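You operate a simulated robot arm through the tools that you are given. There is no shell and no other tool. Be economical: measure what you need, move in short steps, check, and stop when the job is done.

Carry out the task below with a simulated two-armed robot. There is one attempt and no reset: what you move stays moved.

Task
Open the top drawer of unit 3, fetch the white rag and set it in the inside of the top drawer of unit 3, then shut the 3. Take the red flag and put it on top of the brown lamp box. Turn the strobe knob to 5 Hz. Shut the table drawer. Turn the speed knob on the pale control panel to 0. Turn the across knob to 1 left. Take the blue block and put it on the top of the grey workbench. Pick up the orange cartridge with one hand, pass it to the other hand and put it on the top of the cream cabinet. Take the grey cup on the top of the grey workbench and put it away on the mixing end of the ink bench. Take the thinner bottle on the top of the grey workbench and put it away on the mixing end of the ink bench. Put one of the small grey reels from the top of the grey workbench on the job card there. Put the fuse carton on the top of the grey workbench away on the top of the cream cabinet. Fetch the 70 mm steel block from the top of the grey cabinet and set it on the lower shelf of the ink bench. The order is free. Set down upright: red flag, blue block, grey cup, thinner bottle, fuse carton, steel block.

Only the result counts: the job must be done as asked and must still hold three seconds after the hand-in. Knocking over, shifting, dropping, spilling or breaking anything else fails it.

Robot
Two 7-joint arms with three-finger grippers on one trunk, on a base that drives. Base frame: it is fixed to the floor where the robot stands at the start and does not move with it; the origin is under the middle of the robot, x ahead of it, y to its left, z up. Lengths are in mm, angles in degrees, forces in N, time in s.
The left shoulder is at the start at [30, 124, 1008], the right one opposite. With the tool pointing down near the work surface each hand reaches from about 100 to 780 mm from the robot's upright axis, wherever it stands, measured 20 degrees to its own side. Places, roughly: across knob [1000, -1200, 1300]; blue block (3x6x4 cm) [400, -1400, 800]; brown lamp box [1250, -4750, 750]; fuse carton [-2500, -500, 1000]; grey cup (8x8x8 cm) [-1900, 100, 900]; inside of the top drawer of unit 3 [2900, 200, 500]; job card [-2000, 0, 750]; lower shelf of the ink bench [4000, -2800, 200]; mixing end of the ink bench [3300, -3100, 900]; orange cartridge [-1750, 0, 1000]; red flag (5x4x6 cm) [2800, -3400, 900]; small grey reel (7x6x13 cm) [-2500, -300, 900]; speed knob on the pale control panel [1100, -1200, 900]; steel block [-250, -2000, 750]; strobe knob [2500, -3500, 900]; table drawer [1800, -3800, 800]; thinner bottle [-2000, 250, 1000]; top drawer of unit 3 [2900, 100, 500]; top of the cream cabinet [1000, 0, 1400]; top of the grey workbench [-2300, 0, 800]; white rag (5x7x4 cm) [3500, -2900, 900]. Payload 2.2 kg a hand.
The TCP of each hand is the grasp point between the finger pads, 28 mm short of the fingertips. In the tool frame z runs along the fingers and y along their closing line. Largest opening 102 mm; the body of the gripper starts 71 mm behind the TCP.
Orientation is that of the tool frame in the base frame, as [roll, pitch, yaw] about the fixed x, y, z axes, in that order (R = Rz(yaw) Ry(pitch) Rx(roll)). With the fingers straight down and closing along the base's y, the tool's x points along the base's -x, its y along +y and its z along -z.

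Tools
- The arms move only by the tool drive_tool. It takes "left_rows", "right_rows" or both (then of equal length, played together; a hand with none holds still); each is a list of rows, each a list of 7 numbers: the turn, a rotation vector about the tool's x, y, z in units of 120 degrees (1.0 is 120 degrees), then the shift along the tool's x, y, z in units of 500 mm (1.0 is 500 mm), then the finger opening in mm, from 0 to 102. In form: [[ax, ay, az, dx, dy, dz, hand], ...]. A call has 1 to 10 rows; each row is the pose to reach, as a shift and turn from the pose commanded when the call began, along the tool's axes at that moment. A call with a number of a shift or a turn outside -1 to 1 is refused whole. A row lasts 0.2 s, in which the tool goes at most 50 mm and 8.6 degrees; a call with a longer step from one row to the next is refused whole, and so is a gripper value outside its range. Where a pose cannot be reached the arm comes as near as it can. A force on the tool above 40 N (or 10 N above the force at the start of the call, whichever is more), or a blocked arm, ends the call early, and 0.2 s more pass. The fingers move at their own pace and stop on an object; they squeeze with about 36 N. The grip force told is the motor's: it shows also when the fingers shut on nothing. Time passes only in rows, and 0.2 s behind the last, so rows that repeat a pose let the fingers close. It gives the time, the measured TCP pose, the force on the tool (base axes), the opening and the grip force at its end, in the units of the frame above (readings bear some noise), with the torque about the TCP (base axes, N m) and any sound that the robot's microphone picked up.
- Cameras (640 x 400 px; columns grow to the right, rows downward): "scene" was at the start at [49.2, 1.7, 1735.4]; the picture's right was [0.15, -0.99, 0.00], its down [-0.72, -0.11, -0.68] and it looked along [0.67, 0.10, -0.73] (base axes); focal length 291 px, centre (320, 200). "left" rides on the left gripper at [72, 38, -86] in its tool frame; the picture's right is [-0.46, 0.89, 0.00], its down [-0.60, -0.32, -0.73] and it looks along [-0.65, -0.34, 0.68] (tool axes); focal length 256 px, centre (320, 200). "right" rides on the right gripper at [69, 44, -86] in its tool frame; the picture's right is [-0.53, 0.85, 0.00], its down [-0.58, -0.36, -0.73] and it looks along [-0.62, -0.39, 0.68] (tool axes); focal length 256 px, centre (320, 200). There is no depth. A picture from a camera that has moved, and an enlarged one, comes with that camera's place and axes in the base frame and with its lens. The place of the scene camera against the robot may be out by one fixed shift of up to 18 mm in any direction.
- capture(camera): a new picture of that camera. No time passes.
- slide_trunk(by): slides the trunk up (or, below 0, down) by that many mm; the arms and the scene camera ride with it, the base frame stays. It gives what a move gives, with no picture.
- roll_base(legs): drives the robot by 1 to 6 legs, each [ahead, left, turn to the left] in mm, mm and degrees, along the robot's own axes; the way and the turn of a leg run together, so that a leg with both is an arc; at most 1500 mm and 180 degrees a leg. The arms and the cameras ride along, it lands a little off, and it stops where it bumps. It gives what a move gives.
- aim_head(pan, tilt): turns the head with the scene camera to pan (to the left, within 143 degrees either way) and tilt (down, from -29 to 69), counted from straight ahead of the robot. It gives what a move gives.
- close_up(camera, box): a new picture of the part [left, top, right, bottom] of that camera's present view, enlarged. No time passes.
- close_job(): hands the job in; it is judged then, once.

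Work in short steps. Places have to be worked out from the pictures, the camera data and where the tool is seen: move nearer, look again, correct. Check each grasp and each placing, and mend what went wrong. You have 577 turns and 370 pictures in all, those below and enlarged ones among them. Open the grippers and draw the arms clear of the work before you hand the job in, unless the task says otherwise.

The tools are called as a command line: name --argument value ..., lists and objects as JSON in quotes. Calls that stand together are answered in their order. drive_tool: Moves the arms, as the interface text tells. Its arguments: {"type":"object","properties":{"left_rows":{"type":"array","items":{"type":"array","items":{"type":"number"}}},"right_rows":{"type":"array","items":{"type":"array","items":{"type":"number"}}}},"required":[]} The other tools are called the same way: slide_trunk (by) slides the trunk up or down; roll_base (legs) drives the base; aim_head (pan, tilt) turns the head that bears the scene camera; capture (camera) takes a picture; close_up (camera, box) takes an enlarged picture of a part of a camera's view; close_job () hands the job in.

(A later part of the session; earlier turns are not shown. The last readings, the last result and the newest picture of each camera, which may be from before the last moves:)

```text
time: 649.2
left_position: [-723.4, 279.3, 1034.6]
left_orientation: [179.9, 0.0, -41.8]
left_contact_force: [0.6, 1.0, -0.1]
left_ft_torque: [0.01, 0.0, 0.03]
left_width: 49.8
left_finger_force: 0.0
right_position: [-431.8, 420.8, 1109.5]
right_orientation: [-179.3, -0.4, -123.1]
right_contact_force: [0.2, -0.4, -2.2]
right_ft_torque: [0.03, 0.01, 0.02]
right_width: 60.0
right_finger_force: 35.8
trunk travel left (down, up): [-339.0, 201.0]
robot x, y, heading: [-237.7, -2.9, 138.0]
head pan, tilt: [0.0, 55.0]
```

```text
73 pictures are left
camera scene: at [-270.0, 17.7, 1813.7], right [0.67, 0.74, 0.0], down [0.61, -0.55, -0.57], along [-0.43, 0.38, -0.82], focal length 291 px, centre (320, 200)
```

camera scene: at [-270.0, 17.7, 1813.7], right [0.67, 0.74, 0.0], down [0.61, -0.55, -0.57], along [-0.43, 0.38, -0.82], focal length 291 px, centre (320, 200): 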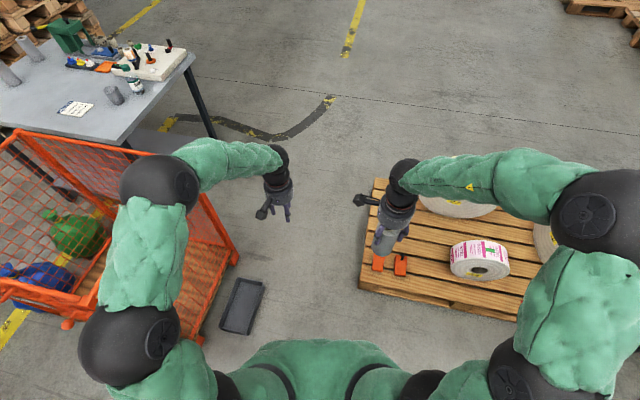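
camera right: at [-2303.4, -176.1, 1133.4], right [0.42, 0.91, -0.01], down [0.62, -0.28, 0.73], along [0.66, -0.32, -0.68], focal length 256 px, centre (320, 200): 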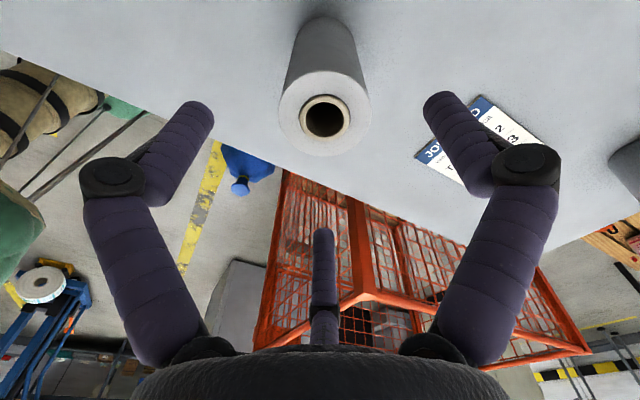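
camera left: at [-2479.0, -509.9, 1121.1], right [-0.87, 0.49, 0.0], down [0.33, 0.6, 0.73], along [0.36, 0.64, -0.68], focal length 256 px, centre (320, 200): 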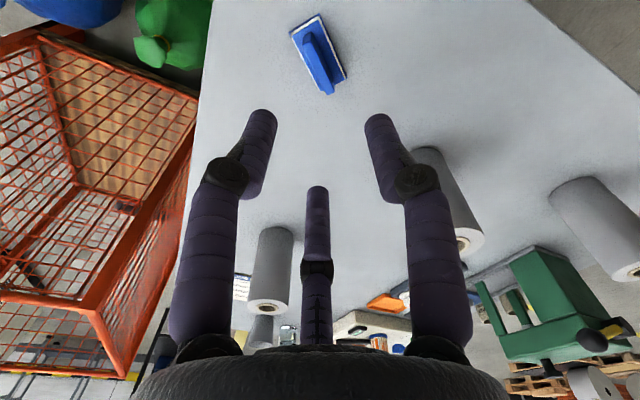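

Aligned within 45 mm of the earlier line; correct and pass the gap, then turn to the bench.

roll_base --legs '[[0, 45, 2], [650, 0, 0], [650, 0, 0], [0, 0, 72]]'

capture --camera "scene"

```text
time: 659.5
left_position: [-1650.6, 422.0, 1034.4]
left_orientation: [180.0, -0.1, 30.4]
left_contact_force: [0.4, -0.3, -0.7]
left_ft_torque: [0.02, 0.02, 0.05]
left_width: 49.8
left_finger_force: 0.0
right_position: [-1695.4, 745.2, 1108.5]
right_orientation: [-179.4, -0.4, -50.9]
right_contact_force: [0.3, -0.2, -3.2]
right_ft_torque: [0.01, -0.02, -0.01]
right_width: 59.5
right_finger_force: 35.9
trunk travel left (down, up): [-339.0, 201.0]
robot x, y, heading: [-1233.4, 799.1, -150.0]
head pan, tilt: [0.0, 55.0]
```

```text
72 pictures are left
camera scene: at [-1272.2, 767.3, 1813.7], right [-0.5, 0.86, 0.0], down [0.71, 0.41, -0.57], along [-0.5, -0.29, -0.82], focal length 291 px, centre (320, 200)
```

scene: 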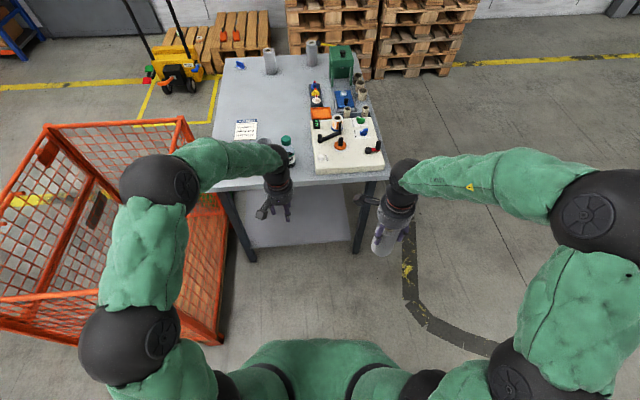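

Raise both hands a bit and move up to the near edge.

drive_tool --left_rows '[[0, 0, 0, 0.04, 0, -0.08, 102], [0, 0, 0, 0.08, 0, -0.15, 102], [0, 0, 0, 0.14, 0, -0.2, 102]]' --right_rows '[[0, 0, 0, 0, 0, -0.06, 40], [0, 0, 0, 0, 0, -0.12, 40], [0, 0, 0, 0, 0, -0.16, 40]]'

roll_base --legs '[[240, 198, 2], [235, 0, 0]]'

capture --camera "scene"

```text
time: 660.3
left_position: [-1588.8, 457.1, 1136.7]
left_orientation: [-180.0, -0.1, 30.3]
left_contact_force: [0.2, 0.3, -0.4]
left_ft_torque: [-0.02, 0.03, 0.02]
left_width: 101.7
left_finger_force: 0.1
right_position: [-1695.9, 745.0, 1190.6]
right_orientation: [-179.4, -0.3, -50.9]
right_contact_force: [-0.2, -1.2, -2.9]
right_ft_torque: [-0.02, 0.03, 0.01]
right_width: 59.3
right_finger_force: 36.4
trunk travel left (down, up): [-339.0, 201.0]
robot x, y, heading: [-1233.5, 798.3, -149.7]
head pan, tilt: [0.0, 55.0]
```

```text
time: 663.8
left_position: [-1873.6, 23.4, 1134.5]
left_orientation: [-180.0, -0.2, 32.5]
left_contact_force: [-0.9, -0.5, -0.4]
left_ft_torque: [0.02, -0.05, 0.01]
left_width: 102.1
left_finger_force: 0.0
right_position: [-1992.6, 305.0, 1188.4]
right_orientation: [-179.4, -0.3, -48.7]
right_contact_force: [-0.5, -0.4, -2.2]
right_ft_torque: [0.0, 0.0, 0.03]
right_width: 59.3
right_finger_force: 36.6
trunk travel left (down, up): [-339.0, 201.0]
robot x, y, heading: [-1531.8, 381.8, -147.8]
head pan, tilt: [0.0, 55.0]
```

```text
71 pictures are left
camera scene: at [-1568.3, 344.8, 1813.7], right [-0.53, 0.85, 0.0], down [0.69, 0.44, -0.57], along [-0.48, -0.31, -0.82], focal length 291 px, centre (320, 200)
```

scene: 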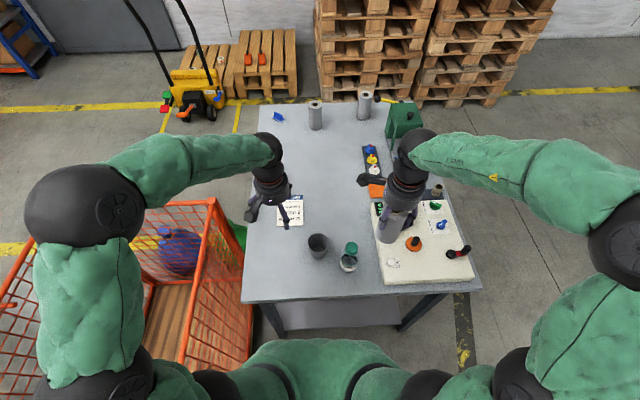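

Move the left hand aside and bring the reel (right hand) over the job card.

drive_tool --left_rows '[[0, 0, 0, 0.05, 0.067, 0, 102], [0, 0, 0, 0.1, 0.133, 0, 102], [0, 0, 0, 0.15, 0.2, 0, 102], [0, 0, 0, 0.2, 0.267, 0, 102], [0, 0, 0, 0.25, 0.333, 0, 102], [0, 0, 0, 0.3, 0.4, 0, 102], [0, 0, 0, 0.3, 0.4, 0, 102], [0, 0, 0, 0.3, 0.4, 0, 102], [0, 0, 0, 0.3, 0.4, 0, 102]]' --right_rows '[[0, 0, 0, 0, 0, 0, 40], [0, 0, 0, 0.04, 0.04, 0, 40], [0, 0, 0, 0.1, 0.1, 0, 40], [0, 0, 0, 0.165, 0.16, 0, 40], [0, 0, 0, 0.23, 0.22, 0, 40], [0, 0, 0, 0.295, 0.28, 0, 40], [0, 0, 0, 0.36, 0.34, 0, 40], [0, 0, 0, 0.425, 0.405, 0, 40], [0, 0, 0, 0.49, 0.47, 0, 40]]'

capture --camera "right"

```text
time: 665.8
left_position: [-1636.9, -68.2, 1135.6]
left_orientation: [-179.9, -0.3, 32.4]
left_contact_force: [0.6, -0.1, -1.7]
left_ft_torque: [0.01, 0.0, 0.0]
left_width: 102.0
left_finger_force: 0.0
right_position: [-2004.0, -31.5, 1183.0]
right_orientation: [-179.2, -0.2, -48.7]
right_contact_force: [-0.1, -0.6, -1.6]
right_ft_torque: [0.04, -0.04, 0.02]
right_width: 59.1
right_finger_force: 35.9
trunk travel left (down, up): [-339.0, 201.0]
robot x, y, heading: [-1529.6, 378.4, -147.9]
head pan, tilt: [0.0, 55.0]
```

```text
70 pictures are left
camera right: at [-1991.8, -113.6, 1270.4], right [-0.99, -0.16, -0.01], down [-0.11, 0.67, 0.73], along [-0.11, 0.73, -0.68], focal length 256 px, centre (320, 200)
```

right: 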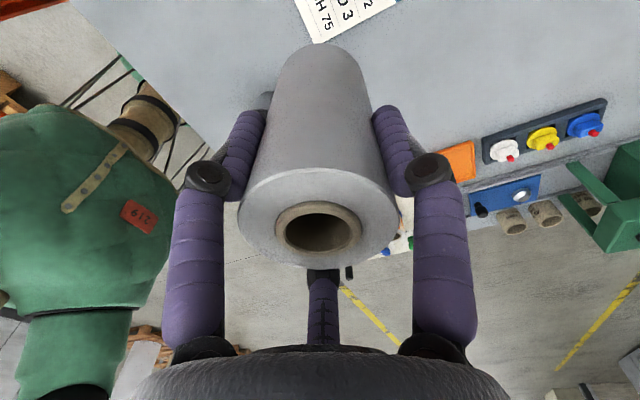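

Card centre ≈(-2028,-72). Shift there and lower the reel to ~25 mm above the card.

drive_tool --right_rows '[[0, 0, 0, 0.015, 0.045, 0.03, 40], [0, 0, 0, 0.029, 0.089, 0.08, 40], [0, 0, 0, 0.029, 0.089, 0.17, 40], [0, 0, 0, 0.029, 0.089, 0.26, 40], [0, 0, 0, 0.029, 0.089, 0.35, 40], [0, 0, 0, 0.029, 0.089, 0.416, 40]]'

close_up --camera "scene" --box '[220, 150, 380, 270]'

capture --camera "right"

```text
time: 667.2
left_position: [-1636.8, -66.2, 1136.9]
left_orientation: [-179.9, -0.2, 32.4]
left_contact_force: [-0.6, -0.8, 0.2]
left_ft_torque: [-0.02, -0.02, 0.0]
left_width: 102.0
left_finger_force: 0.1
right_position: [-2024.0, -73.5, 980.7]
right_orientation: [-179.3, -0.3, -48.7]
right_contact_force: [-0.1, 0.3, -0.2]
right_ft_torque: [0.04, -0.04, 0.0]
right_width: 59.3
right_finger_force: 36.1
trunk travel left (down, up): [-339.0, 201.0]
robot x, y, heading: [-1530.1, 381.2, -147.4]
head pan, tilt: [0.0, 55.0]
```

```text
3.33 times, centred on (300, 210) of scene
camera zoom: at [-1567.7, 344.0, 1813.7], right [-0.53, 0.85, 0.0], down [0.69, 0.44, -0.57], along [-0.48, -0.31, -0.82], focal length 970 px, centre (387, 167)
```

zoom: 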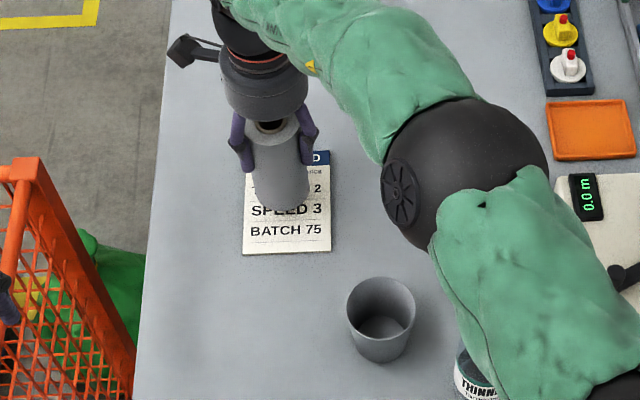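

```text
68 pictures are left
camera right: at [-2013.3, -156.6, 1066.3], right [-0.99, -0.16, -0.01], down [-0.11, 0.67, 0.73], along [-0.11, 0.72, -0.68], focal length 256 px, centre (320, 200)
```

right: 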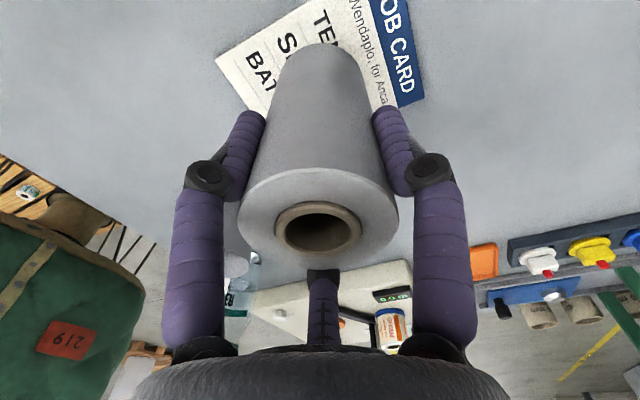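

The reel is centred over the card. Lower to contact.

drive_tool --right_rows '[[0, 0, 0, 0, 0, 0.03, 40], [0, 0, 0, 0, 0, 0.042, 40], [0, 0, 0, 0, 0, 0.05, 40], [0, 0, 0, 0, 0, 0.058, 40], [0, 0, 0, 0, 0, 0.066, 40], [0, 0, 0, 0, 0, 0.074, 40], [0, 0, 0, 0, 0, 0.082, 40]]'

```text
time: 668.8
left_position: [-1636.2, -65.2, 1137.7]
left_orientation: [-180.0, -0.1, 32.5]
left_contact_force: [-0.6, -0.1, 0.2]
left_ft_torque: [-0.02, 0.02, -0.01]
left_width: 101.9
left_finger_force: 0.0
right_position: [-2025.8, -72.0, 937.7]
right_orientation: [-179.6, -0.3, -48.7]
right_contact_force: [-3.3, -0.9, 13.2]
right_ft_torque: [0.01, 0.26, 0.0]
right_width: 59.2
right_finger_force: 35.4
trunk travel left (down, up): [-339.0, 201.0]
robot x, y, heading: [-1532.1, 378.5, -147.6]
head pan, tilt: [0.0, 55.0]
```

Contact. Open and rise, then check the reel on the card.

drive_tool --right_rows '[[0, 0, 0, 0, 0, -0.004, 40], [0, 0, 0, 0, 0, -0.004, 70], [0, 0, 0, 0, 0, -0.004, 90], [0, 0, 0, 0, 0, -0.06, 90], [0, 0, 0, 0, 0, -0.14, 90], [0, 0, 0, 0, 0, -0.22, 90], [0, 0, 0, 0, 0, -0.3, 90], [0, 0, 0, -0.08, -0.04, -0.32, 90]]'

close_up --camera "scene" --box '[220, 150, 380, 290]'

```text
time: 670.6
left_position: [-1636.8, -63.6, 1137.6]
left_orientation: [179.9, -0.1, 32.4]
left_contact_force: [-1.1, 0.6, 0.4]
left_ft_torque: [-0.02, 0.0, 0.0]
left_width: 102.3
left_finger_force: 0.0
right_position: [-2039.1, -27.5, 1098.5]
right_orientation: [-179.4, -0.4, -48.8]
right_contact_force: [0.3, 1.1, 0.1]
right_ft_torque: [-0.07, 0.0, -0.01]
right_width: 89.8
right_finger_force: 0.0
trunk travel left (down, up): [-339.0, 201.0]
robot x, y, heading: [-1529.4, 379.6, -147.8]
head pan, tilt: [0.0, 55.0]
```

```text
2.86 times, centred on (300, 220) of scene
camera zoom: at [-1568.1, 349.2, 1813.8], right [-0.53, 0.85, 0.0], down [0.69, 0.44, -0.57], along [-0.48, -0.31, -0.82], focal length 831 px, centre (377, 143)
```

zoom: 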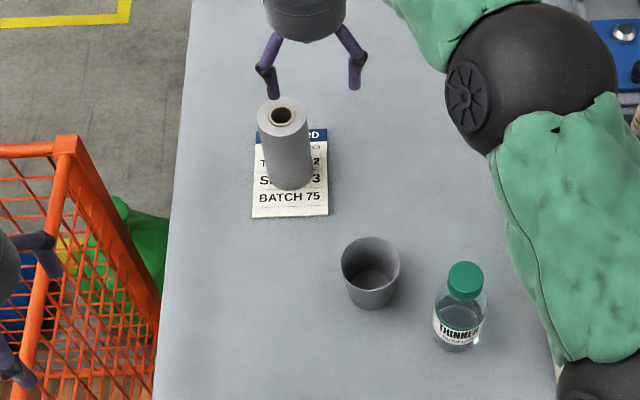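

Reel stands on the card. Next the thinner bottle with the right hand: move above it and look.

drive_tool --right_rows '[[0, 0, 0, -0.034, -0.078, 0, 102], [0, 0, 0, -0.069, -0.155, 0, 102], [0, 0, 0, -0.103, -0.233, 0, 102], [0, 0, 0, -0.137, -0.311, 0, 102], [0, 0, 0, -0.171, -0.389, 0, 102], [0, 0, 0, -0.206, -0.466, 0, 102], [0, 0, 0, -0.24, -0.544, 0, 102]]'

capture --camera "right"

```text
time: 672.2
left_position: [-1636.8, -63.7, 1138.2]
left_orientation: [179.9, -0.1, 32.5]
left_contact_force: [0.4, 0.0, 1.3]
left_ft_torque: [-0.02, -0.05, -0.01]
left_width: 102.1
left_finger_force: 0.1
right_position: [-1913.8, 239.6, 1101.9]
right_orientation: [-179.6, -0.3, -48.7]
right_contact_force: [1.0, 0.5, 0.4]
right_ft_torque: [-0.03, 0.0, -0.01]
right_width: 102.1
right_finger_force: 0.1
trunk travel left (down, up): [-339.0, 201.0]
robot x, y, heading: [-1533.0, 378.5, -147.9]
head pan, tilt: [0.0, 55.0]
```

```text
66 pictures are left
camera right: at [-1900.8, 159.6, 1190.0], right [-0.99, -0.16, -0.01], down [-0.11, 0.67, 0.73], along [-0.11, 0.72, -0.68], focal length 256 px, centre (320, 200)
```

right: 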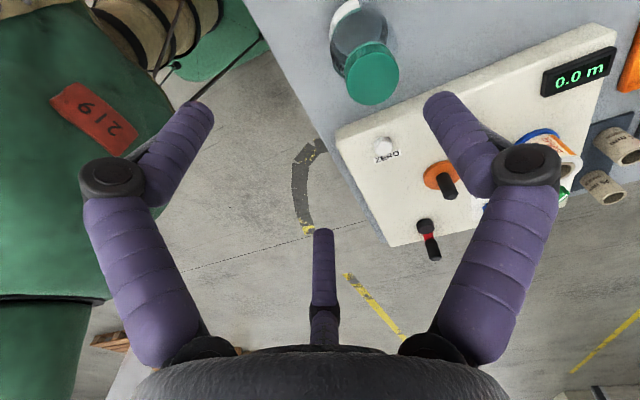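

Bottle at ≈(-1951,230), top z≈984. Correct and descend to z≈924, grip the body.

drive_tool --right_rows '[[0, 0, 0, -0.017, 0.035, 0.03, 102], [0, 0, 0, -0.034, 0.069, 0.08, 102], [0, 0, 0, -0.034, 0.069, 0.12, 102]]'

capture --camera "right"

```text
time: 673.0
left_position: [-1636.5, -65.7, 1137.2]
left_orientation: [-179.9, -0.1, 32.5]
left_contact_force: [-0.7, -0.3, 0.9]
left_ft_torque: [-0.03, -0.01, 0.01]
left_width: 101.9
left_finger_force: 0.1
right_position: [-1951.5, 230.0, 1038.5]
right_orientation: [-179.4, -0.3, -48.7]
right_contact_force: [0.9, 0.1, 0.7]
right_ft_torque: [0.0, 0.0, 0.02]
right_width: 101.9
right_finger_force: 0.0
trunk travel left (down, up): [-339.0, 201.0]
robot x, y, heading: [-1528.9, 376.9, -147.6]
head pan, tilt: [0.0, 55.0]
```

```text
65 pictures are left
camera right: at [-1940.5, 149.1, 1126.2], right [-0.99, -0.16, -0.01], down [-0.11, 0.67, 0.73], along [-0.11, 0.72, -0.68], focal length 256 px, centre (320, 200)
```

right: 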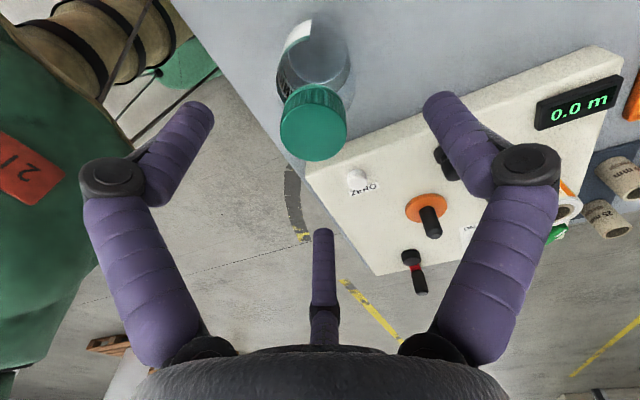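

Well centred. Descend and grip.

drive_tool --right_rows '[[0, 0, 0, 0, -0.005, 0.08, 102], [0, 0, 0, 0, -0.005, 0.16, 102], [0, 0, 0, 0, -0.005, 0.219, 102], [0, 0, 0, 0, -0.005, 0.219, 55], [0, 0, 0, 0, -0.005, 0.219, 40], [0, 0, 0, 0, -0.005, 0.219, 40]]'

drive_tool --right_rows '[[0, 0, 0, 0, 0, -0.03, 40], [0, 0, 0, 0, 0, -0.09, 40], [0, 0, 0, 0, 0, -0.17, 40], [0, 0, 0, 0, 0, -0.25, 40], [0, 0, 0, 0, 0, -0.33, 40]]'

capture --camera "right"

```text
time: 674.4
left_position: [-1637.0, -66.1, 1137.6]
left_orientation: [-180.0, -0.1, 32.5]
left_contact_force: [-0.7, 0.2, 0.2]
left_ft_torque: [0.02, 0.0, 0.0]
left_width: 102.0
left_finger_force: 0.1
right_position: [-1948.2, 232.4, 930.1]
right_orientation: [-179.6, -0.2, -48.7]
right_contact_force: [-0.5, -4.6, 11.1]
right_ft_torque: [-0.5, 0.07, 0.0]
right_width: 55.1
right_finger_force: 36.3
trunk travel left (down, up): [-339.0, 201.0]
robot x, y, heading: [-1530.2, 380.6, -147.5]
head pan, tilt: [0.0, 55.0]
```

```text
time: 675.6
left_position: [-1635.6, -64.7, 1137.0]
left_orientation: [-180.0, 0.0, 32.4]
left_contact_force: [-0.6, -0.9, 0.3]
left_ft_torque: [0.01, 0.0, -0.03]
left_width: 102.2
left_finger_force: 0.0
right_position: [-1950.2, 230.2, 1096.2]
right_orientation: [-179.4, -0.3, -48.7]
right_contact_force: [-0.2, 0.5, -1.0]
right_ft_torque: [-0.01, 0.03, -0.01]
right_width: 55.0
right_finger_force: 35.9
trunk travel left (down, up): [-339.0, 201.0]
robot x, y, heading: [-1531.2, 376.5, -147.5]
head pan, tilt: [0.0, 55.0]
```

```text
64 pictures are left
camera right: at [-1939.0, 148.5, 1183.3], right [-0.99, -0.16, -0.01], down [-0.11, 0.67, 0.73], along [-0.11, 0.72, -0.68], focal length 256 px, centre (320, 200)
```

right: 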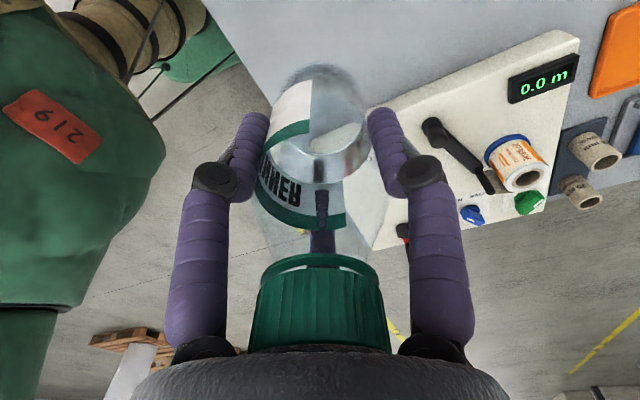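

Bottle secured. Move it aside to the right, then bring the left hand over the cup.

drive_tool --left_rows '[[0, 0, 0, 0, 0, 0, 102], [0, 0, 0, 0, 0, 0, 102], [0, 0, 0, -0.02, -0.05, 0, 102], [0, 0, 0, -0.06, -0.125, 0, 102], [0, 0, 0, -0.1, -0.2, 0, 102], [0, 0, 0, -0.14, -0.28, 0, 102], [0, 0, 0, -0.18, -0.36, 0, 102], [0, 0, 0, -0.22, -0.44, 0, 102], [0, 0, 0, -0.255, -0.52, 0, 102], [0, 0, 0, -0.293, -0.598, 0, 102]]' --right_rows '[[0, 0, 0, -0.06, -0.044, -0.03, 40], [0, 0, 0, -0.12, -0.088, -0.06, 40], [0, 0, 0, -0.18, -0.132, -0.08, 40], [0, 0, 0, -0.24, -0.176, -0.1, 40], [0, 0, 0, -0.3, -0.22, -0.1, 40], [0, 0, 0, -0.363, -0.263, -0.1, 40], [0, 0, 0, -0.363, -0.263, -0.1, 40], [0, 0, 0, -0.363, -0.263, -0.1, 40], [0, 0, 0, -0.363, -0.263, -0.1, 40], [0, 0, 0, -0.363, -0.263, -0.1, 40]]'

capture --camera "left"

```text
time: 677.8
left_position: [-1926.3, 109.8, 1134.4]
left_orientation: [179.8, -0.3, 32.4]
left_contact_force: [-1.2, 0.2, -0.3]
left_ft_torque: [-0.01, -0.04, 0.01]
left_width: 101.9
left_finger_force: 0.1
right_position: [-1973.3, 455.4, 1145.4]
right_orientation: [-179.3, -0.3, -48.7]
right_contact_force: [0.0, -0.8, -2.4]
right_ft_torque: [-0.02, -0.05, 0.0]
right_width: 55.0
right_finger_force: 35.8
trunk travel left (down, up): [-339.0, 201.0]
robot x, y, heading: [-1528.1, 380.0, -147.8]
head pan, tilt: [0.0, 55.0]
```

```text
63 pictures are left
camera left: at [-1844.3, 117.2, 1222.2], right [0.08, -1.0, 0.0], down [-0.68, -0.06, 0.73], along [-0.73, -0.06, -0.68], focal length 256 px, centre (320, 200)
```

left: 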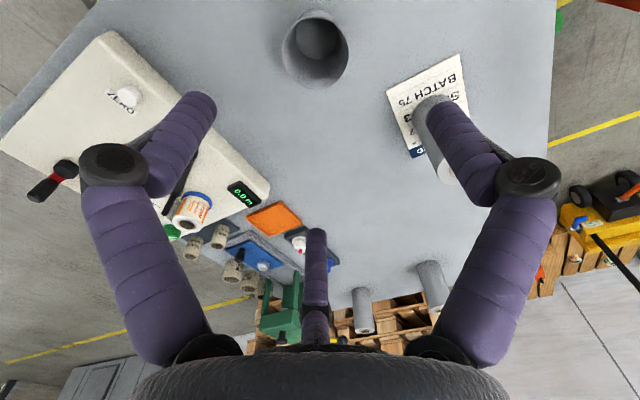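

Cup centred within 8 mm. Descend and grip it.

drive_tool --left_rows '[[0, 0, 0, -0.007, -0.013, 0.08, 102], [0, 0, 0, -0.007, -0.013, 0.16, 102], [0, 0, 0, -0.007, -0.013, 0.24, 102], [0, 0, 0, -0.007, -0.013, 0.32, 102], [0, 0, 0, -0.007, -0.013, 0.39, 102], [0, 0, 0, -0.007, -0.013, 0.43, 102], [0, 0, 0, -0.007, -0.013, 0.43, 60], [0, 0, 0, -0.007, -0.013, 0.43, 50], [0, 0, 0, -0.007, -0.013, 0.43, 50]]'

drive_tool --left_rows '[[0, 0, 0, 0, 0, -0.03, 50], [0, 0, 0, 0, 0, -0.09, 50], [0, 0, 0, 0, 0, -0.17, 50], [0, 0, 0, 0, 0, -0.25, 50], [0, 0, 0, 0, 0, -0.33, 50], [0, 0, 0, 0, 0, -0.42, 50]]'

capture --camera "left"

```text
time: 679.8
left_position: [-1930.7, 114.8, 920.2]
left_orientation: [-179.9, 0.0, 32.5]
left_contact_force: [-0.7, -0.4, 0.3]
left_ft_torque: [0.01, 0.0, 0.02]
left_width: 66.8
left_finger_force: 35.4
right_position: [-1971.6, 456.5, 1145.5]
right_orientation: [-179.4, -0.2, -48.8]
right_contact_force: [0.9, -0.6, -2.0]
right_ft_torque: [0.01, 0.01, 0.01]
right_width: 54.5
right_finger_force: 35.9
trunk travel left (down, up): [-339.0, 201.0]
robot x, y, heading: [-1534.9, 376.7, -147.7]
head pan, tilt: [0.0, 55.0]
```

```text
time: 681.2
left_position: [-1929.4, 110.9, 1130.1]
left_orientation: [-180.0, -0.1, 32.5]
left_contact_force: [-0.5, 0.2, -0.2]
left_ft_torque: [0.02, 0.04, -0.02]
left_width: 66.4
left_finger_force: 36.0
right_position: [-1969.9, 456.4, 1146.0]
right_orientation: [-179.3, -0.1, -48.7]
right_contact_force: [0.8, 0.1, -1.2]
right_ft_torque: [-0.02, 0.04, 0.0]
right_width: 54.8
right_finger_force: 36.3
trunk travel left (down, up): [-339.0, 201.0]
robot x, y, heading: [-1534.7, 374.9, -147.9]
head pan, tilt: [0.0, 55.0]
```

```text
62 pictures are left
camera left: at [-1846.6, 119.3, 1217.1], right [0.08, -1.0, 0.0], down [-0.68, -0.06, 0.73], along [-0.73, -0.06, -0.68], focal length 256 px, centre (320, 200)
```

left: 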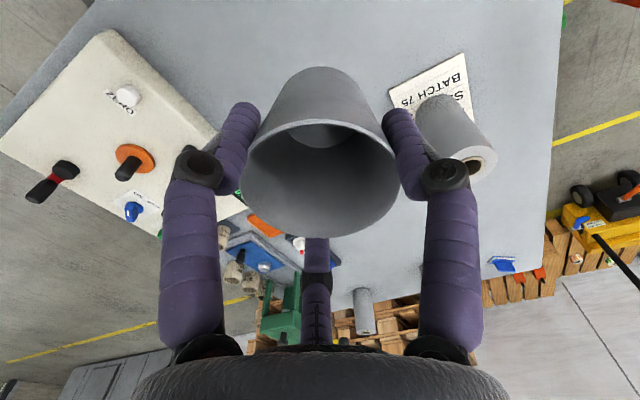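

Both items held. Retrace: back off, turn to −40°, and pass the gap.

roll_base --legs '[[-235, 0, 0], [-240, -198, 0], [0, 0, 108]]'

```text
time: 689.1
left_position: [-860.5, 503.8, 1130.3]
left_orientation: [179.9, -0.1, 140.4]
left_contact_force: [-0.3, 0.0, -0.3]
left_ft_torque: [0.01, -0.04, 0.02]
left_width: 66.9
left_finger_force: 35.8
right_position: [-1174.2, 358.3, 1145.6]
right_orientation: [-179.5, -0.3, 59.1]
right_contact_force: [-0.1, -0.3, -1.0]
right_ft_torque: [0.01, 0.02, 0.0]
right_width: 54.8
right_finger_force: 36.2
trunk travel left (down, up): [-339.0, 201.0]
robot x, y, heading: [-1232.7, 800.5, -39.6]
head pan, tilt: [0.0, 55.0]
```

roll_base --legs '[[0, 0, -1.3], [630, 0, 0], [640, 0, 0], [0, 0, 41], [-330, -770, 0], [-850, -850, 0]]'

capture --camera "left"

```text
time: 707.9
left_position: [-986.4, -1650.3, 1131.1]
left_orientation: [-180.0, -0.1, -179.8]
left_contact_force: [-0.8, -0.2, 0.2]
left_ft_torque: [0.0, -0.02, 0.0]
left_width: 66.4
left_finger_force: 35.8
right_position: [-1134.7, -1963.9, 1145.5]
right_orientation: [-179.3, -0.3, 98.8]
right_contact_force: [0.5, -0.8, -2.4]
right_ft_torque: [0.0, -0.04, 0.01]
right_width: 54.8
right_finger_force: 35.7
trunk travel left (down, up): [-339.0, 201.0]
robot x, y, heading: [-1465.7, -1660.6, 0.2]
head pan, tilt: [0.0, 55.0]
```

```text
61 pictures are left
camera left: at [-1057.5, -1612.9, 1216.4], right [0.46, 0.89, 0.0], down [0.61, -0.32, 0.73], along [0.65, -0.34, -0.68], focal length 256 px, centre (320, 200)
```

left: 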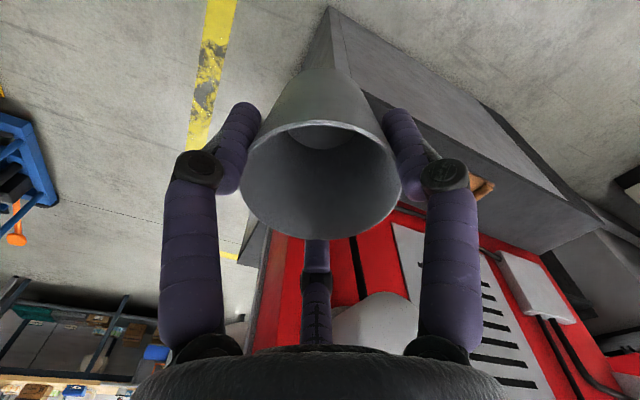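

Continue: turn away from the tower, go round its end and along to the ink bench.

roll_base --legs '[[0, 0, -59], [960, 25, 0], [858, 593, 0], [215, 746, 0], [215, 746, 0]]'

roll_base --legs '[[228, 778, 0], [228, 778, 0]]'

aim_head --pan -5 --tilt 45

capture --camera "scene"

```text
time: 728.2
left_position: [1746.7, -3026.1, 1129.5]
left_orientation: [-180.0, 0.0, 118.3]
left_contact_force: [0.1, 0.2, -0.8]
left_ft_torque: [0.04, -0.01, 0.02]
left_width: 66.4
left_finger_force: 35.8
right_position: [1399.1, -3043.1, 1146.3]
right_orientation: [-179.3, -0.3, 37.2]
right_contact_force: [0.7, 0.3, -1.1]
right_ft_torque: [0.0, 0.02, 0.02]
right_width: 54.7
right_finger_force: 36.4
trunk travel left (down, up): [-339.0, 201.0]
robot x, y, heading: [1506.9, -2607.7, -61.6]
head pan, tilt: [0.0, 55.0]
```

```text
time: 736.6
left_position: [3356.2, -2667.6, 1129.8]
left_orientation: [179.9, -0.1, 118.8]
left_contact_force: [0.6, -0.8, 0.3]
left_ft_torque: [0.0, 0.01, 0.01]
left_width: 66.6
left_finger_force: 36.0
right_position: [3010.1, -2687.7, 1145.8]
right_orientation: [-179.4, -0.3, 37.5]
right_contact_force: [0.6, -0.1, -0.9]
right_ft_torque: [0.0, 0.02, -0.01]
right_width: 54.9
right_finger_force: 36.2
trunk travel left (down, up): [-339.0, 201.0]
robot x, y, heading: [3117.1, -2256.2, -61.4]
head pan, tilt: [0.0, 55.0]
```

```text
time: 737.4
left_position: [3355.7, -2667.7, 1129.9]
left_orientation: [-179.9, 0.0, 118.7]
left_contact_force: [0.3, -0.1, -0.4]
left_ft_torque: [0.01, 0.01, -0.03]
left_width: 66.5
left_finger_force: 35.6
right_position: [3010.7, -2687.1, 1145.7]
right_orientation: [-179.4, -0.3, 37.5]
right_contact_force: [0.1, 0.2, -2.0]
right_ft_torque: [0.01, 0.01, 0.02]
right_width: 55.2
right_finger_force: 36.2
trunk travel left (down, up): [-339.0, 201.0]
robot x, y, heading: [3117.0, -2253.8, -61.5]
head pan, tilt: [-5.0, 45.0]
```

```text
60 pictures are left
camera scene: at [3134.3, -2312.8, 1827.1], right [-0.92, -0.4, 0.0], down [-0.28, 0.65, -0.71], along [0.28, -0.65, -0.71], focal length 291 px, centre (320, 200)
```

scene: 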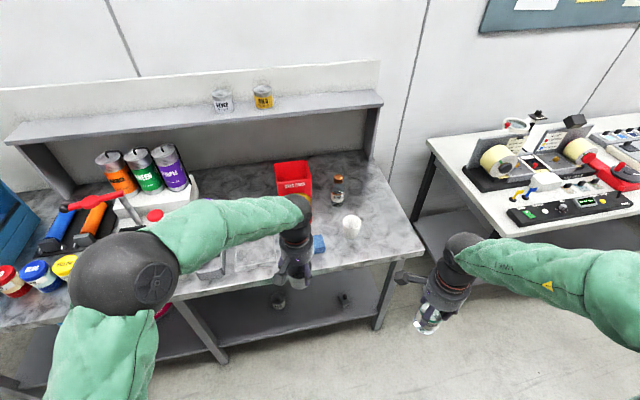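

Ink bench ahead. I'll put the cup at ≈(3328,-2984) and the bottle at ≈(3206,-3095). Position the base.

roll_base --legs '[[0, 0, 4.5], [0, -251, 0], [168, 0, 0]]'

capture --camera "scene"

```text
time: 740.7
left_position: [3270.5, -2926.3, 1130.7]
left_orientation: [-180.0, -0.2, 122.9]
left_contact_force: [0.8, -0.6, -0.7]
left_ft_torque: [0.07, -0.01, 0.01]
left_width: 66.1
left_finger_force: 36.5
right_position: [2927.2, -2969.3, 1145.1]
right_orientation: [-179.2, -0.4, 41.6]
right_contact_force: [-0.5, -0.7, -1.4]
right_ft_torque: [-0.03, 0.01, 0.03]
right_width: 54.9
right_finger_force: 35.4
trunk travel left (down, up): [-339.0, 201.0]
robot x, y, heading: [3000.5, -2530.5, -57.5]
head pan, tilt: [-5.0, 45.0]
```

```text
59 pictures are left
camera scene: at [3023.6, -2587.6, 1827.1], right [-0.89, -0.46, 0.0], down [-0.33, 0.63, -0.71], along [0.33, -0.63, -0.71], focal length 291 px, centre (320, 200)
```

scene: 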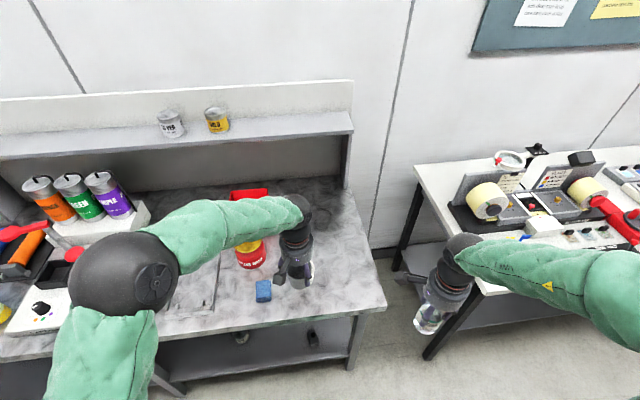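

Bring the cup over its spot and lower partway, then look.

drive_tool --left_rows '[[0, 0, 0, -0.08, 0.017, 0, 50], [0, 0, 0, -0.159, 0.034, 0.02, 50], [0, 0, 0, -0.159, 0.034, 0.1, 50], [0, 0, 0, -0.159, 0.034, 0.18, 50]]'

capture --camera "left"

```text
time: 741.7
left_position: [3328.0, -2984.7, 1040.9]
left_orientation: [-179.8, 0.2, 122.9]
left_contact_force: [0.0, 1.2, 14.8]
left_ft_torque: [0.09, 0.18, -0.03]
left_width: 66.2
left_finger_force: 35.5
right_position: [2925.2, -2966.8, 1146.8]
right_orientation: [-179.4, -0.3, 41.6]
right_contact_force: [0.9, -0.5, -2.1]
right_ft_torque: [0.0, -0.02, 0.01]
right_width: 55.0
right_finger_force: 36.2
trunk travel left (down, up): [-339.0, 201.0]
robot x, y, heading: [2998.6, -2524.4, -57.5]
head pan, tilt: [-5.0, 45.0]
```

```text
58 pictures are left
camera left: at [3321.0, -2902.2, 1125.8], right [1.0, 0.09, 0.0], down [0.06, -0.68, 0.73], along [0.07, -0.73, -0.68], focal length 256 px, centre (320, 200)
```

left: 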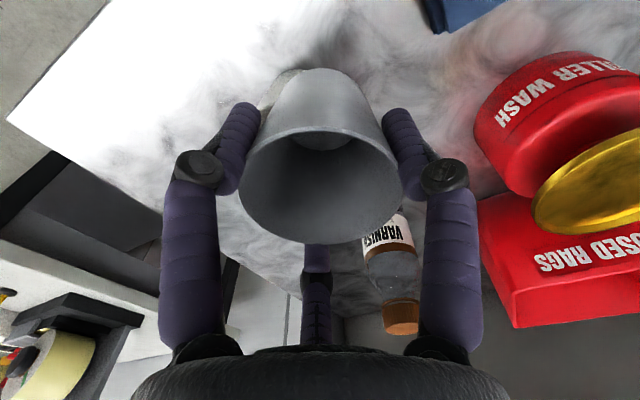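

The cup is touching the paper cup beneath (z≈977). Raise at once and re-view.

drive_tool --left_rows '[[0, 0, 0, 0, 0, -0.05, 50], [0, 0, 0, 0, 0, -0.12, 50], [0, 0, 0, 0.08, 0, -0.16, 50], [0, 0, 0, 0.16, 0, -0.18, 50]]'

capture --camera "left"

close_up --camera "scene" --box '[200, 180, 400, 320]'

```text
time: 742.7
left_position: [3284.0, -2914.2, 1131.6]
left_orientation: [-179.9, -0.2, 122.7]
left_contact_force: [0.4, 0.4, 0.0]
left_ft_torque: [0.0, -0.02, 0.01]
left_width: 66.4
left_finger_force: 36.2
right_position: [2925.8, -2967.4, 1145.9]
right_orientation: [-179.4, -0.3, 41.5]
right_contact_force: [-0.2, 0.4, -1.4]
right_ft_torque: [-0.03, 0.01, 0.02]
right_width: 54.7
right_finger_force: 35.6
trunk travel left (down, up): [-339.0, 201.0]
robot x, y, heading: [3000.9, -2528.4, -57.3]
head pan, tilt: [-5.0, 45.0]
```

```text
57 pictures are left
camera left: at [3277.4, -2831.8, 1217.9], right [1.0, 0.09, 0.0], down [0.06, -0.68, 0.73], along [0.06, -0.73, -0.68], focal length 256 px, centre (320, 200)
```

left: 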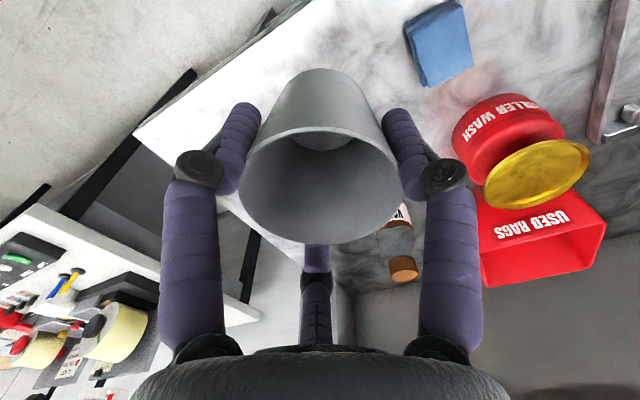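

```text
2.86 times, centred on (300, 250) of scene
camera zoom: at [3022.2, -2584.5, 1827.2], right [-0.89, -0.46, 0.0], down [-0.33, 0.63, -0.71], along [0.33, -0.63, -0.71], focal length 831 px, centre (377, 57)
```

zoom: 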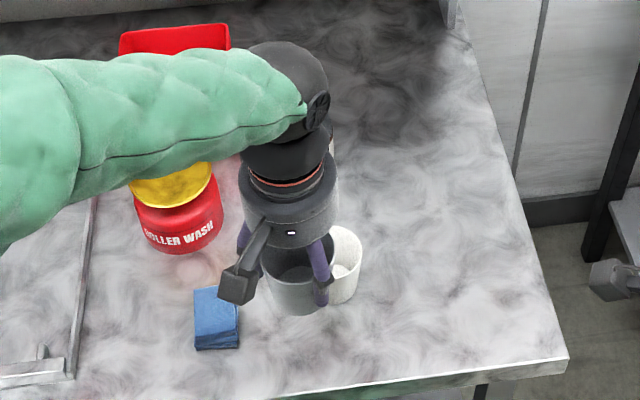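

Paper cup is upright and unmoved in place. The right end has free room: bottle deep at ≈(3296,-3186), cup in front at ≈(3210,-3075). Move the left hand aside and bring the bottle first.

drive_tool --left_rows '[[0, 0, 0, 0, 0.08, 0, 50], [0, 0, 0, 0, 0.16, 0, 50], [0, 0, 0, 0, 0.24, 0, 50], [0, 0, 0, 0, 0.32, 0, 50], [0, 0, 0, 0, 0.36, 0, 50], [0, 0, 0, 0, 0.36, 0, 50], [0, 0, 0, 0, 0.36, 0, 50], [0, 0, 0, 0, 0.36, 0, 50], [0, 0, 0, 0, 0.36, 0, 50], [0, 0, 0, 0, 0.36, 0, 50]]' --right_rows '[[0, 0, 0, 0.026, 0.082, 0, 40], [0, 0, 0, 0.053, 0.164, 0, 40], [0, 0, 0, 0.079, 0.245, 0, 40], [0, 0, 0, 0.106, 0.327, 0, 40], [0, 0, 0, 0.132, 0.409, 0, 40], [0, 0, 0, 0.158, 0.491, 0, 40], [0, 0, 0, 0.185, 0.573, 0, 40], [0, 0, 0, 0.211, 0.654, 0, 40], [0, 0, 0, 0.238, 0.736, 0, 40], [0, 0, 0, 0.264, 0.818, 0, 40]]'

close_up --camera "scene" --box '[200, 170, 420, 320]'

capture --camera "right"

```text
time: 744.9
left_position: [3438.5, -2817.1, 1130.3]
left_orientation: [-180.0, -0.2, 122.8]
left_contact_force: [-0.7, 0.4, 0.1]
left_ft_torque: [0.03, 0.04, -0.03]
left_width: 66.6
left_finger_force: 35.8
right_position: [3297.9, -3190.4, 1138.1]
right_orientation: [-179.3, -0.1, 41.6]
right_contact_force: [0.2, -0.4, -0.9]
right_ft_torque: [0.02, 0.04, 0.05]
right_width: 54.7
right_finger_force: 35.9
trunk travel left (down, up): [-339.0, 201.0]
robot x, y, heading: [3000.0, -2532.0, -57.4]
head pan, tilt: [-5.0, 45.0]
```

```text
2.67 times, centred on (310, 245) of scene
camera zoom: at [3025.4, -2587.4, 1827.0], right [-0.89, -0.46, 0.0], down [-0.33, 0.63, -0.71], along [0.33, -0.63, -0.71], focal length 776 px, centre (347, 80)
```

zoom: 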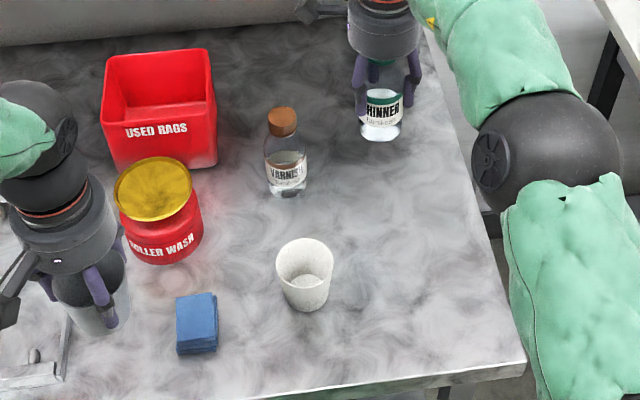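

```text
54 pictures are left
camera right: at [3378.1, -3179.3, 1225.6], right [0.16, -0.99, -0.01], down [-0.67, -0.12, 0.73], along [-0.73, -0.11, -0.68], focal length 256 px, centre (320, 200)
```

right: 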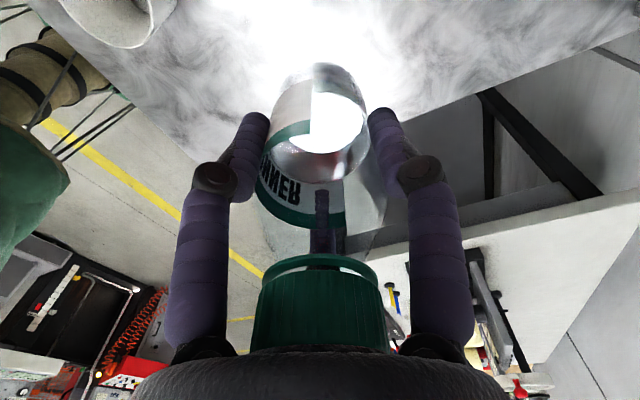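

The spot is free. Lower the bottle to contact.

drive_tool --right_rows '[[0, 0, 0, 0, 0, 0.09, 40], [0, 0, 0, 0, 0, 0.18, 40], [0, 0, 0, 0, 0, 0.27, 40], [0, 0, 0, 0, 0, 0.31, 40], [0, 0, 0, 0, 0, 0.322, 40], [0, 0, 0, 0, 0, 0.332, 40], [0, 0, 0, 0, 0, 0.342, 40], [0, 0, 0, 0, 0, 0.352, 40], [0, 0, 0, 0, 0, 0.362, 40]]'

```text
time: 746.7
left_position: [3436.5, -2816.3, 1130.0]
left_orientation: [-180.0, -0.2, 122.7]
left_contact_force: [-0.1, -1.0, -1.4]
left_ft_torque: [0.03, 0.03, 0.0]
left_width: 66.8
left_finger_force: 35.8
right_position: [3298.5, -3189.9, 977.1]
right_orientation: [179.6, -0.3, 41.4]
right_contact_force: [-2.0, 4.9, 16.8]
right_ft_torque: [0.3, 0.16, -0.05]
right_width: 54.6
right_finger_force: 35.2
trunk travel left (down, up): [-339.0, 201.0]
robot x, y, heading: [3000.8, -2523.4, -57.5]
head pan, tilt: [-5.0, 45.0]
stopped in row 8 (right hand): the force on the tool passed its limit at 45 N (the readings are from after the stop); the commanded pose is now the measured one
```

Bottle is down. Open and rise straight up.

drive_tool --right_rows '[[0, 0, 0, 0, 0, -0.004, 40], [0, 0, 0, 0, 0, -0.004, 70], [0, 0, 0, 0, 0, -0.004, 95], [0, 0, 0, 0, 0, -0.06, 95], [0, 0, 0, 0, 0, -0.14, 95], [0, 0, 0, 0, 0, -0.22, 95], [0, 0, 0, 0, 0, -0.3, 95]]'

drive_tool --right_rows '[[0, 0, 0, -0.04, -0.08, 0, 95], [0, 0, 0, -0.08, -0.16, 0, 95], [0, 0, 0, -0.12, -0.24, 0, 95], [0, 0, 0, -0.16, -0.32, 0, 95], [0, 0, 0, -0.2, -0.4, 0, 95], [0, 0, 0, -0.24, -0.48, 0, 95], [0, 0, 0, -0.28, -0.56, 0, 95], [0, 0, 0, -0.3, -0.64, 0, 95], [0, 0, 0, -0.3, -0.72, 0, 95]]'

close_up --camera "scene" --box '[200, 170, 420, 320]'

```text
time: 748.3
left_position: [3436.3, -2816.2, 1130.8]
left_orientation: [180.0, -0.2, 122.9]
left_contact_force: [-0.6, 0.6, 0.0]
left_ft_torque: [-0.04, -0.03, -0.01]
left_width: 66.4
left_finger_force: 35.8
right_position: [3297.4, -3187.6, 1125.7]
right_orientation: [-180.0, -0.1, 41.6]
right_contact_force: [0.6, -0.7, -0.2]
right_ft_torque: [0.0, -0.04, 0.01]
right_width: 95.3
right_finger_force: 0.1
trunk travel left (down, up): [-339.0, 201.0]
robot x, y, heading: [3001.1, -2533.4, -57.4]
head pan, tilt: [-5.0, 45.0]
```

```text
time: 750.3
left_position: [3436.1, -2815.7, 1131.2]
left_orientation: [-180.0, 0.0, 122.8]
left_contact_force: [0.0, 0.7, -0.3]
left_ft_torque: [-0.04, -0.02, 0.03]
left_width: 66.4
left_finger_force: 35.8
right_position: [2943.2, -3016.5, 1121.9]
right_orientation: [179.9, -0.3, 41.6]
right_contact_force: [-0.4, -1.2, 1.2]
right_ft_torque: [-0.03, -0.01, 0.02]
right_width: 95.1
right_finger_force: 0.1
trunk travel left (down, up): [-339.0, 201.0]
robot x, y, heading: [2998.8, -2529.6, -57.4]
head pan, tilt: [-5.0, 45.0]
```

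```text
2.67 times, centred on (310, 245) of scene
camera zoom: at [3021.9, -2584.2, 1827.2], right [-0.89, -0.46, 0.0], down [-0.33, 0.63, -0.71], along [0.33, -0.63, -0.71], focal length 776 px, centre (347, 80)
```

zoom: 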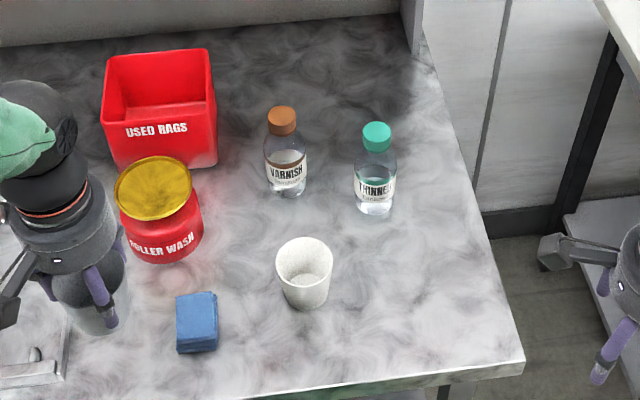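

Bottle placed. Now bring the cup over the front spot.

drive_tool --left_rows '[[0, 0, 0, -0.026, -0.083, 0, 50], [0, 0, 0, -0.052, -0.165, 0, 50], [0, 0, 0, -0.078, -0.248, 0, 50], [0, 0, 0, -0.104, -0.33, 0, 50], [0, 0, 0, -0.13, -0.413, 0, 50], [0, 0, 0, -0.157, -0.496, 0, 50], [0, 0, 0, -0.183, -0.578, 0, 50], [0, 0, 0, -0.209, -0.661, 0, 50]]'

capture --camera "left"

close_up --camera "scene" --box '[200, 170, 420, 320]'

```text
time: 752.1
left_position: [3214.6, -3086.0, 1124.6]
left_orientation: [179.9, -0.2, 122.8]
left_contact_force: [0.1, -0.2, 0.0]
left_ft_torque: [0.05, -0.03, 0.02]
left_width: 66.6
left_finger_force: 36.4
right_position: [2944.2, -3018.3, 1119.7]
right_orientation: [-180.0, -0.3, 41.5]
right_contact_force: [0.8, -1.4, 0.8]
right_ft_torque: [0.0, -0.03, 0.01]
right_width: 95.2
right_finger_force: 0.0
trunk travel left (down, up): [-339.0, 201.0]
robot x, y, heading: [3002.3, -2527.8, -57.6]
head pan, tilt: [-5.0, 45.0]
```

```text
52 pictures are left
camera left: at [3207.9, -3004.8, 1211.8], right [1.0, 0.09, 0.0], down [0.06, -0.68, 0.73], along [0.06, -0.73, -0.69], focal length 256 px, centre (320, 200)
```

left: 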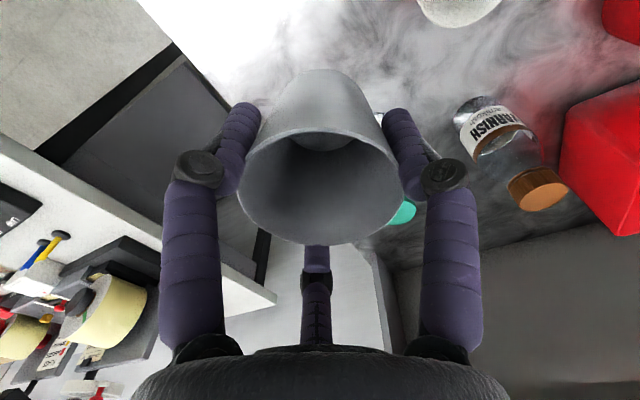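

```text
2.67 times, centred on (310, 245) of scene
camera zoom: at [3021.5, -2588.1, 1827.0], right [-0.89, -0.46, 0.0], down [-0.33, 0.63, -0.71], along [0.33, -0.63, -0.71], focal length 776 px, centre (347, 80)
```

zoom: 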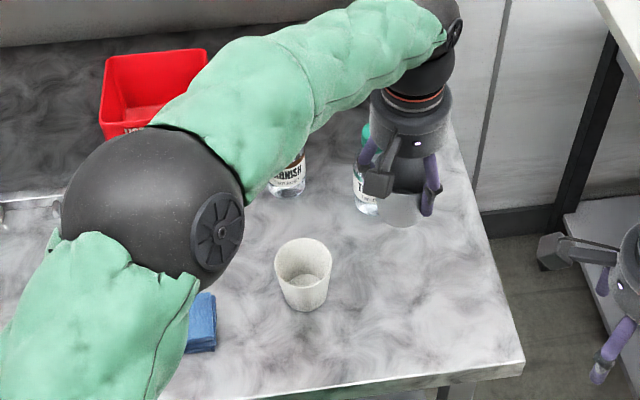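

Lower the cup to contact.

drive_tool --left_rows '[[0, 0, 0, 0, 0, 0.09, 50], [0, 0, 0, 0, 0, 0.18, 50], [0, 0, 0, 0, 0, 0.26, 50], [0, 0, 0, 0, 0, 0.295, 50], [0, 0, 0, 0, 0, 0.305, 50], [0, 0, 0, 0, 0, 0.315, 50], [0, 0, 0, 0, 0, 0.325, 50], [0, 0, 0, 0, 0, 0.335, 50], [0, 0, 0, 0, 0, 0.345, 50]]'

```text
time: 754.1
left_position: [3216.8, -3085.0, 961.4]
left_orientation: [-180.0, 0.3, 123.0]
left_contact_force: [1.4, 1.1, 18.7]
left_ft_torque: [-0.06, -0.04, 0.0]
left_width: 67.8
left_finger_force: 35.4
right_position: [2945.0, -3015.9, 1120.5]
right_orientation: [180.0, -0.2, 41.5]
right_contact_force: [0.1, 0.0, 0.6]
right_ft_torque: [0.02, 0.01, 0.0]
right_width: 94.9
right_finger_force: 0.1
trunk travel left (down, up): [-339.0, 201.0]
robot x, y, heading: [3002.8, -2531.3, -57.6]
head pan, tilt: [-5.0, 45.0]
```

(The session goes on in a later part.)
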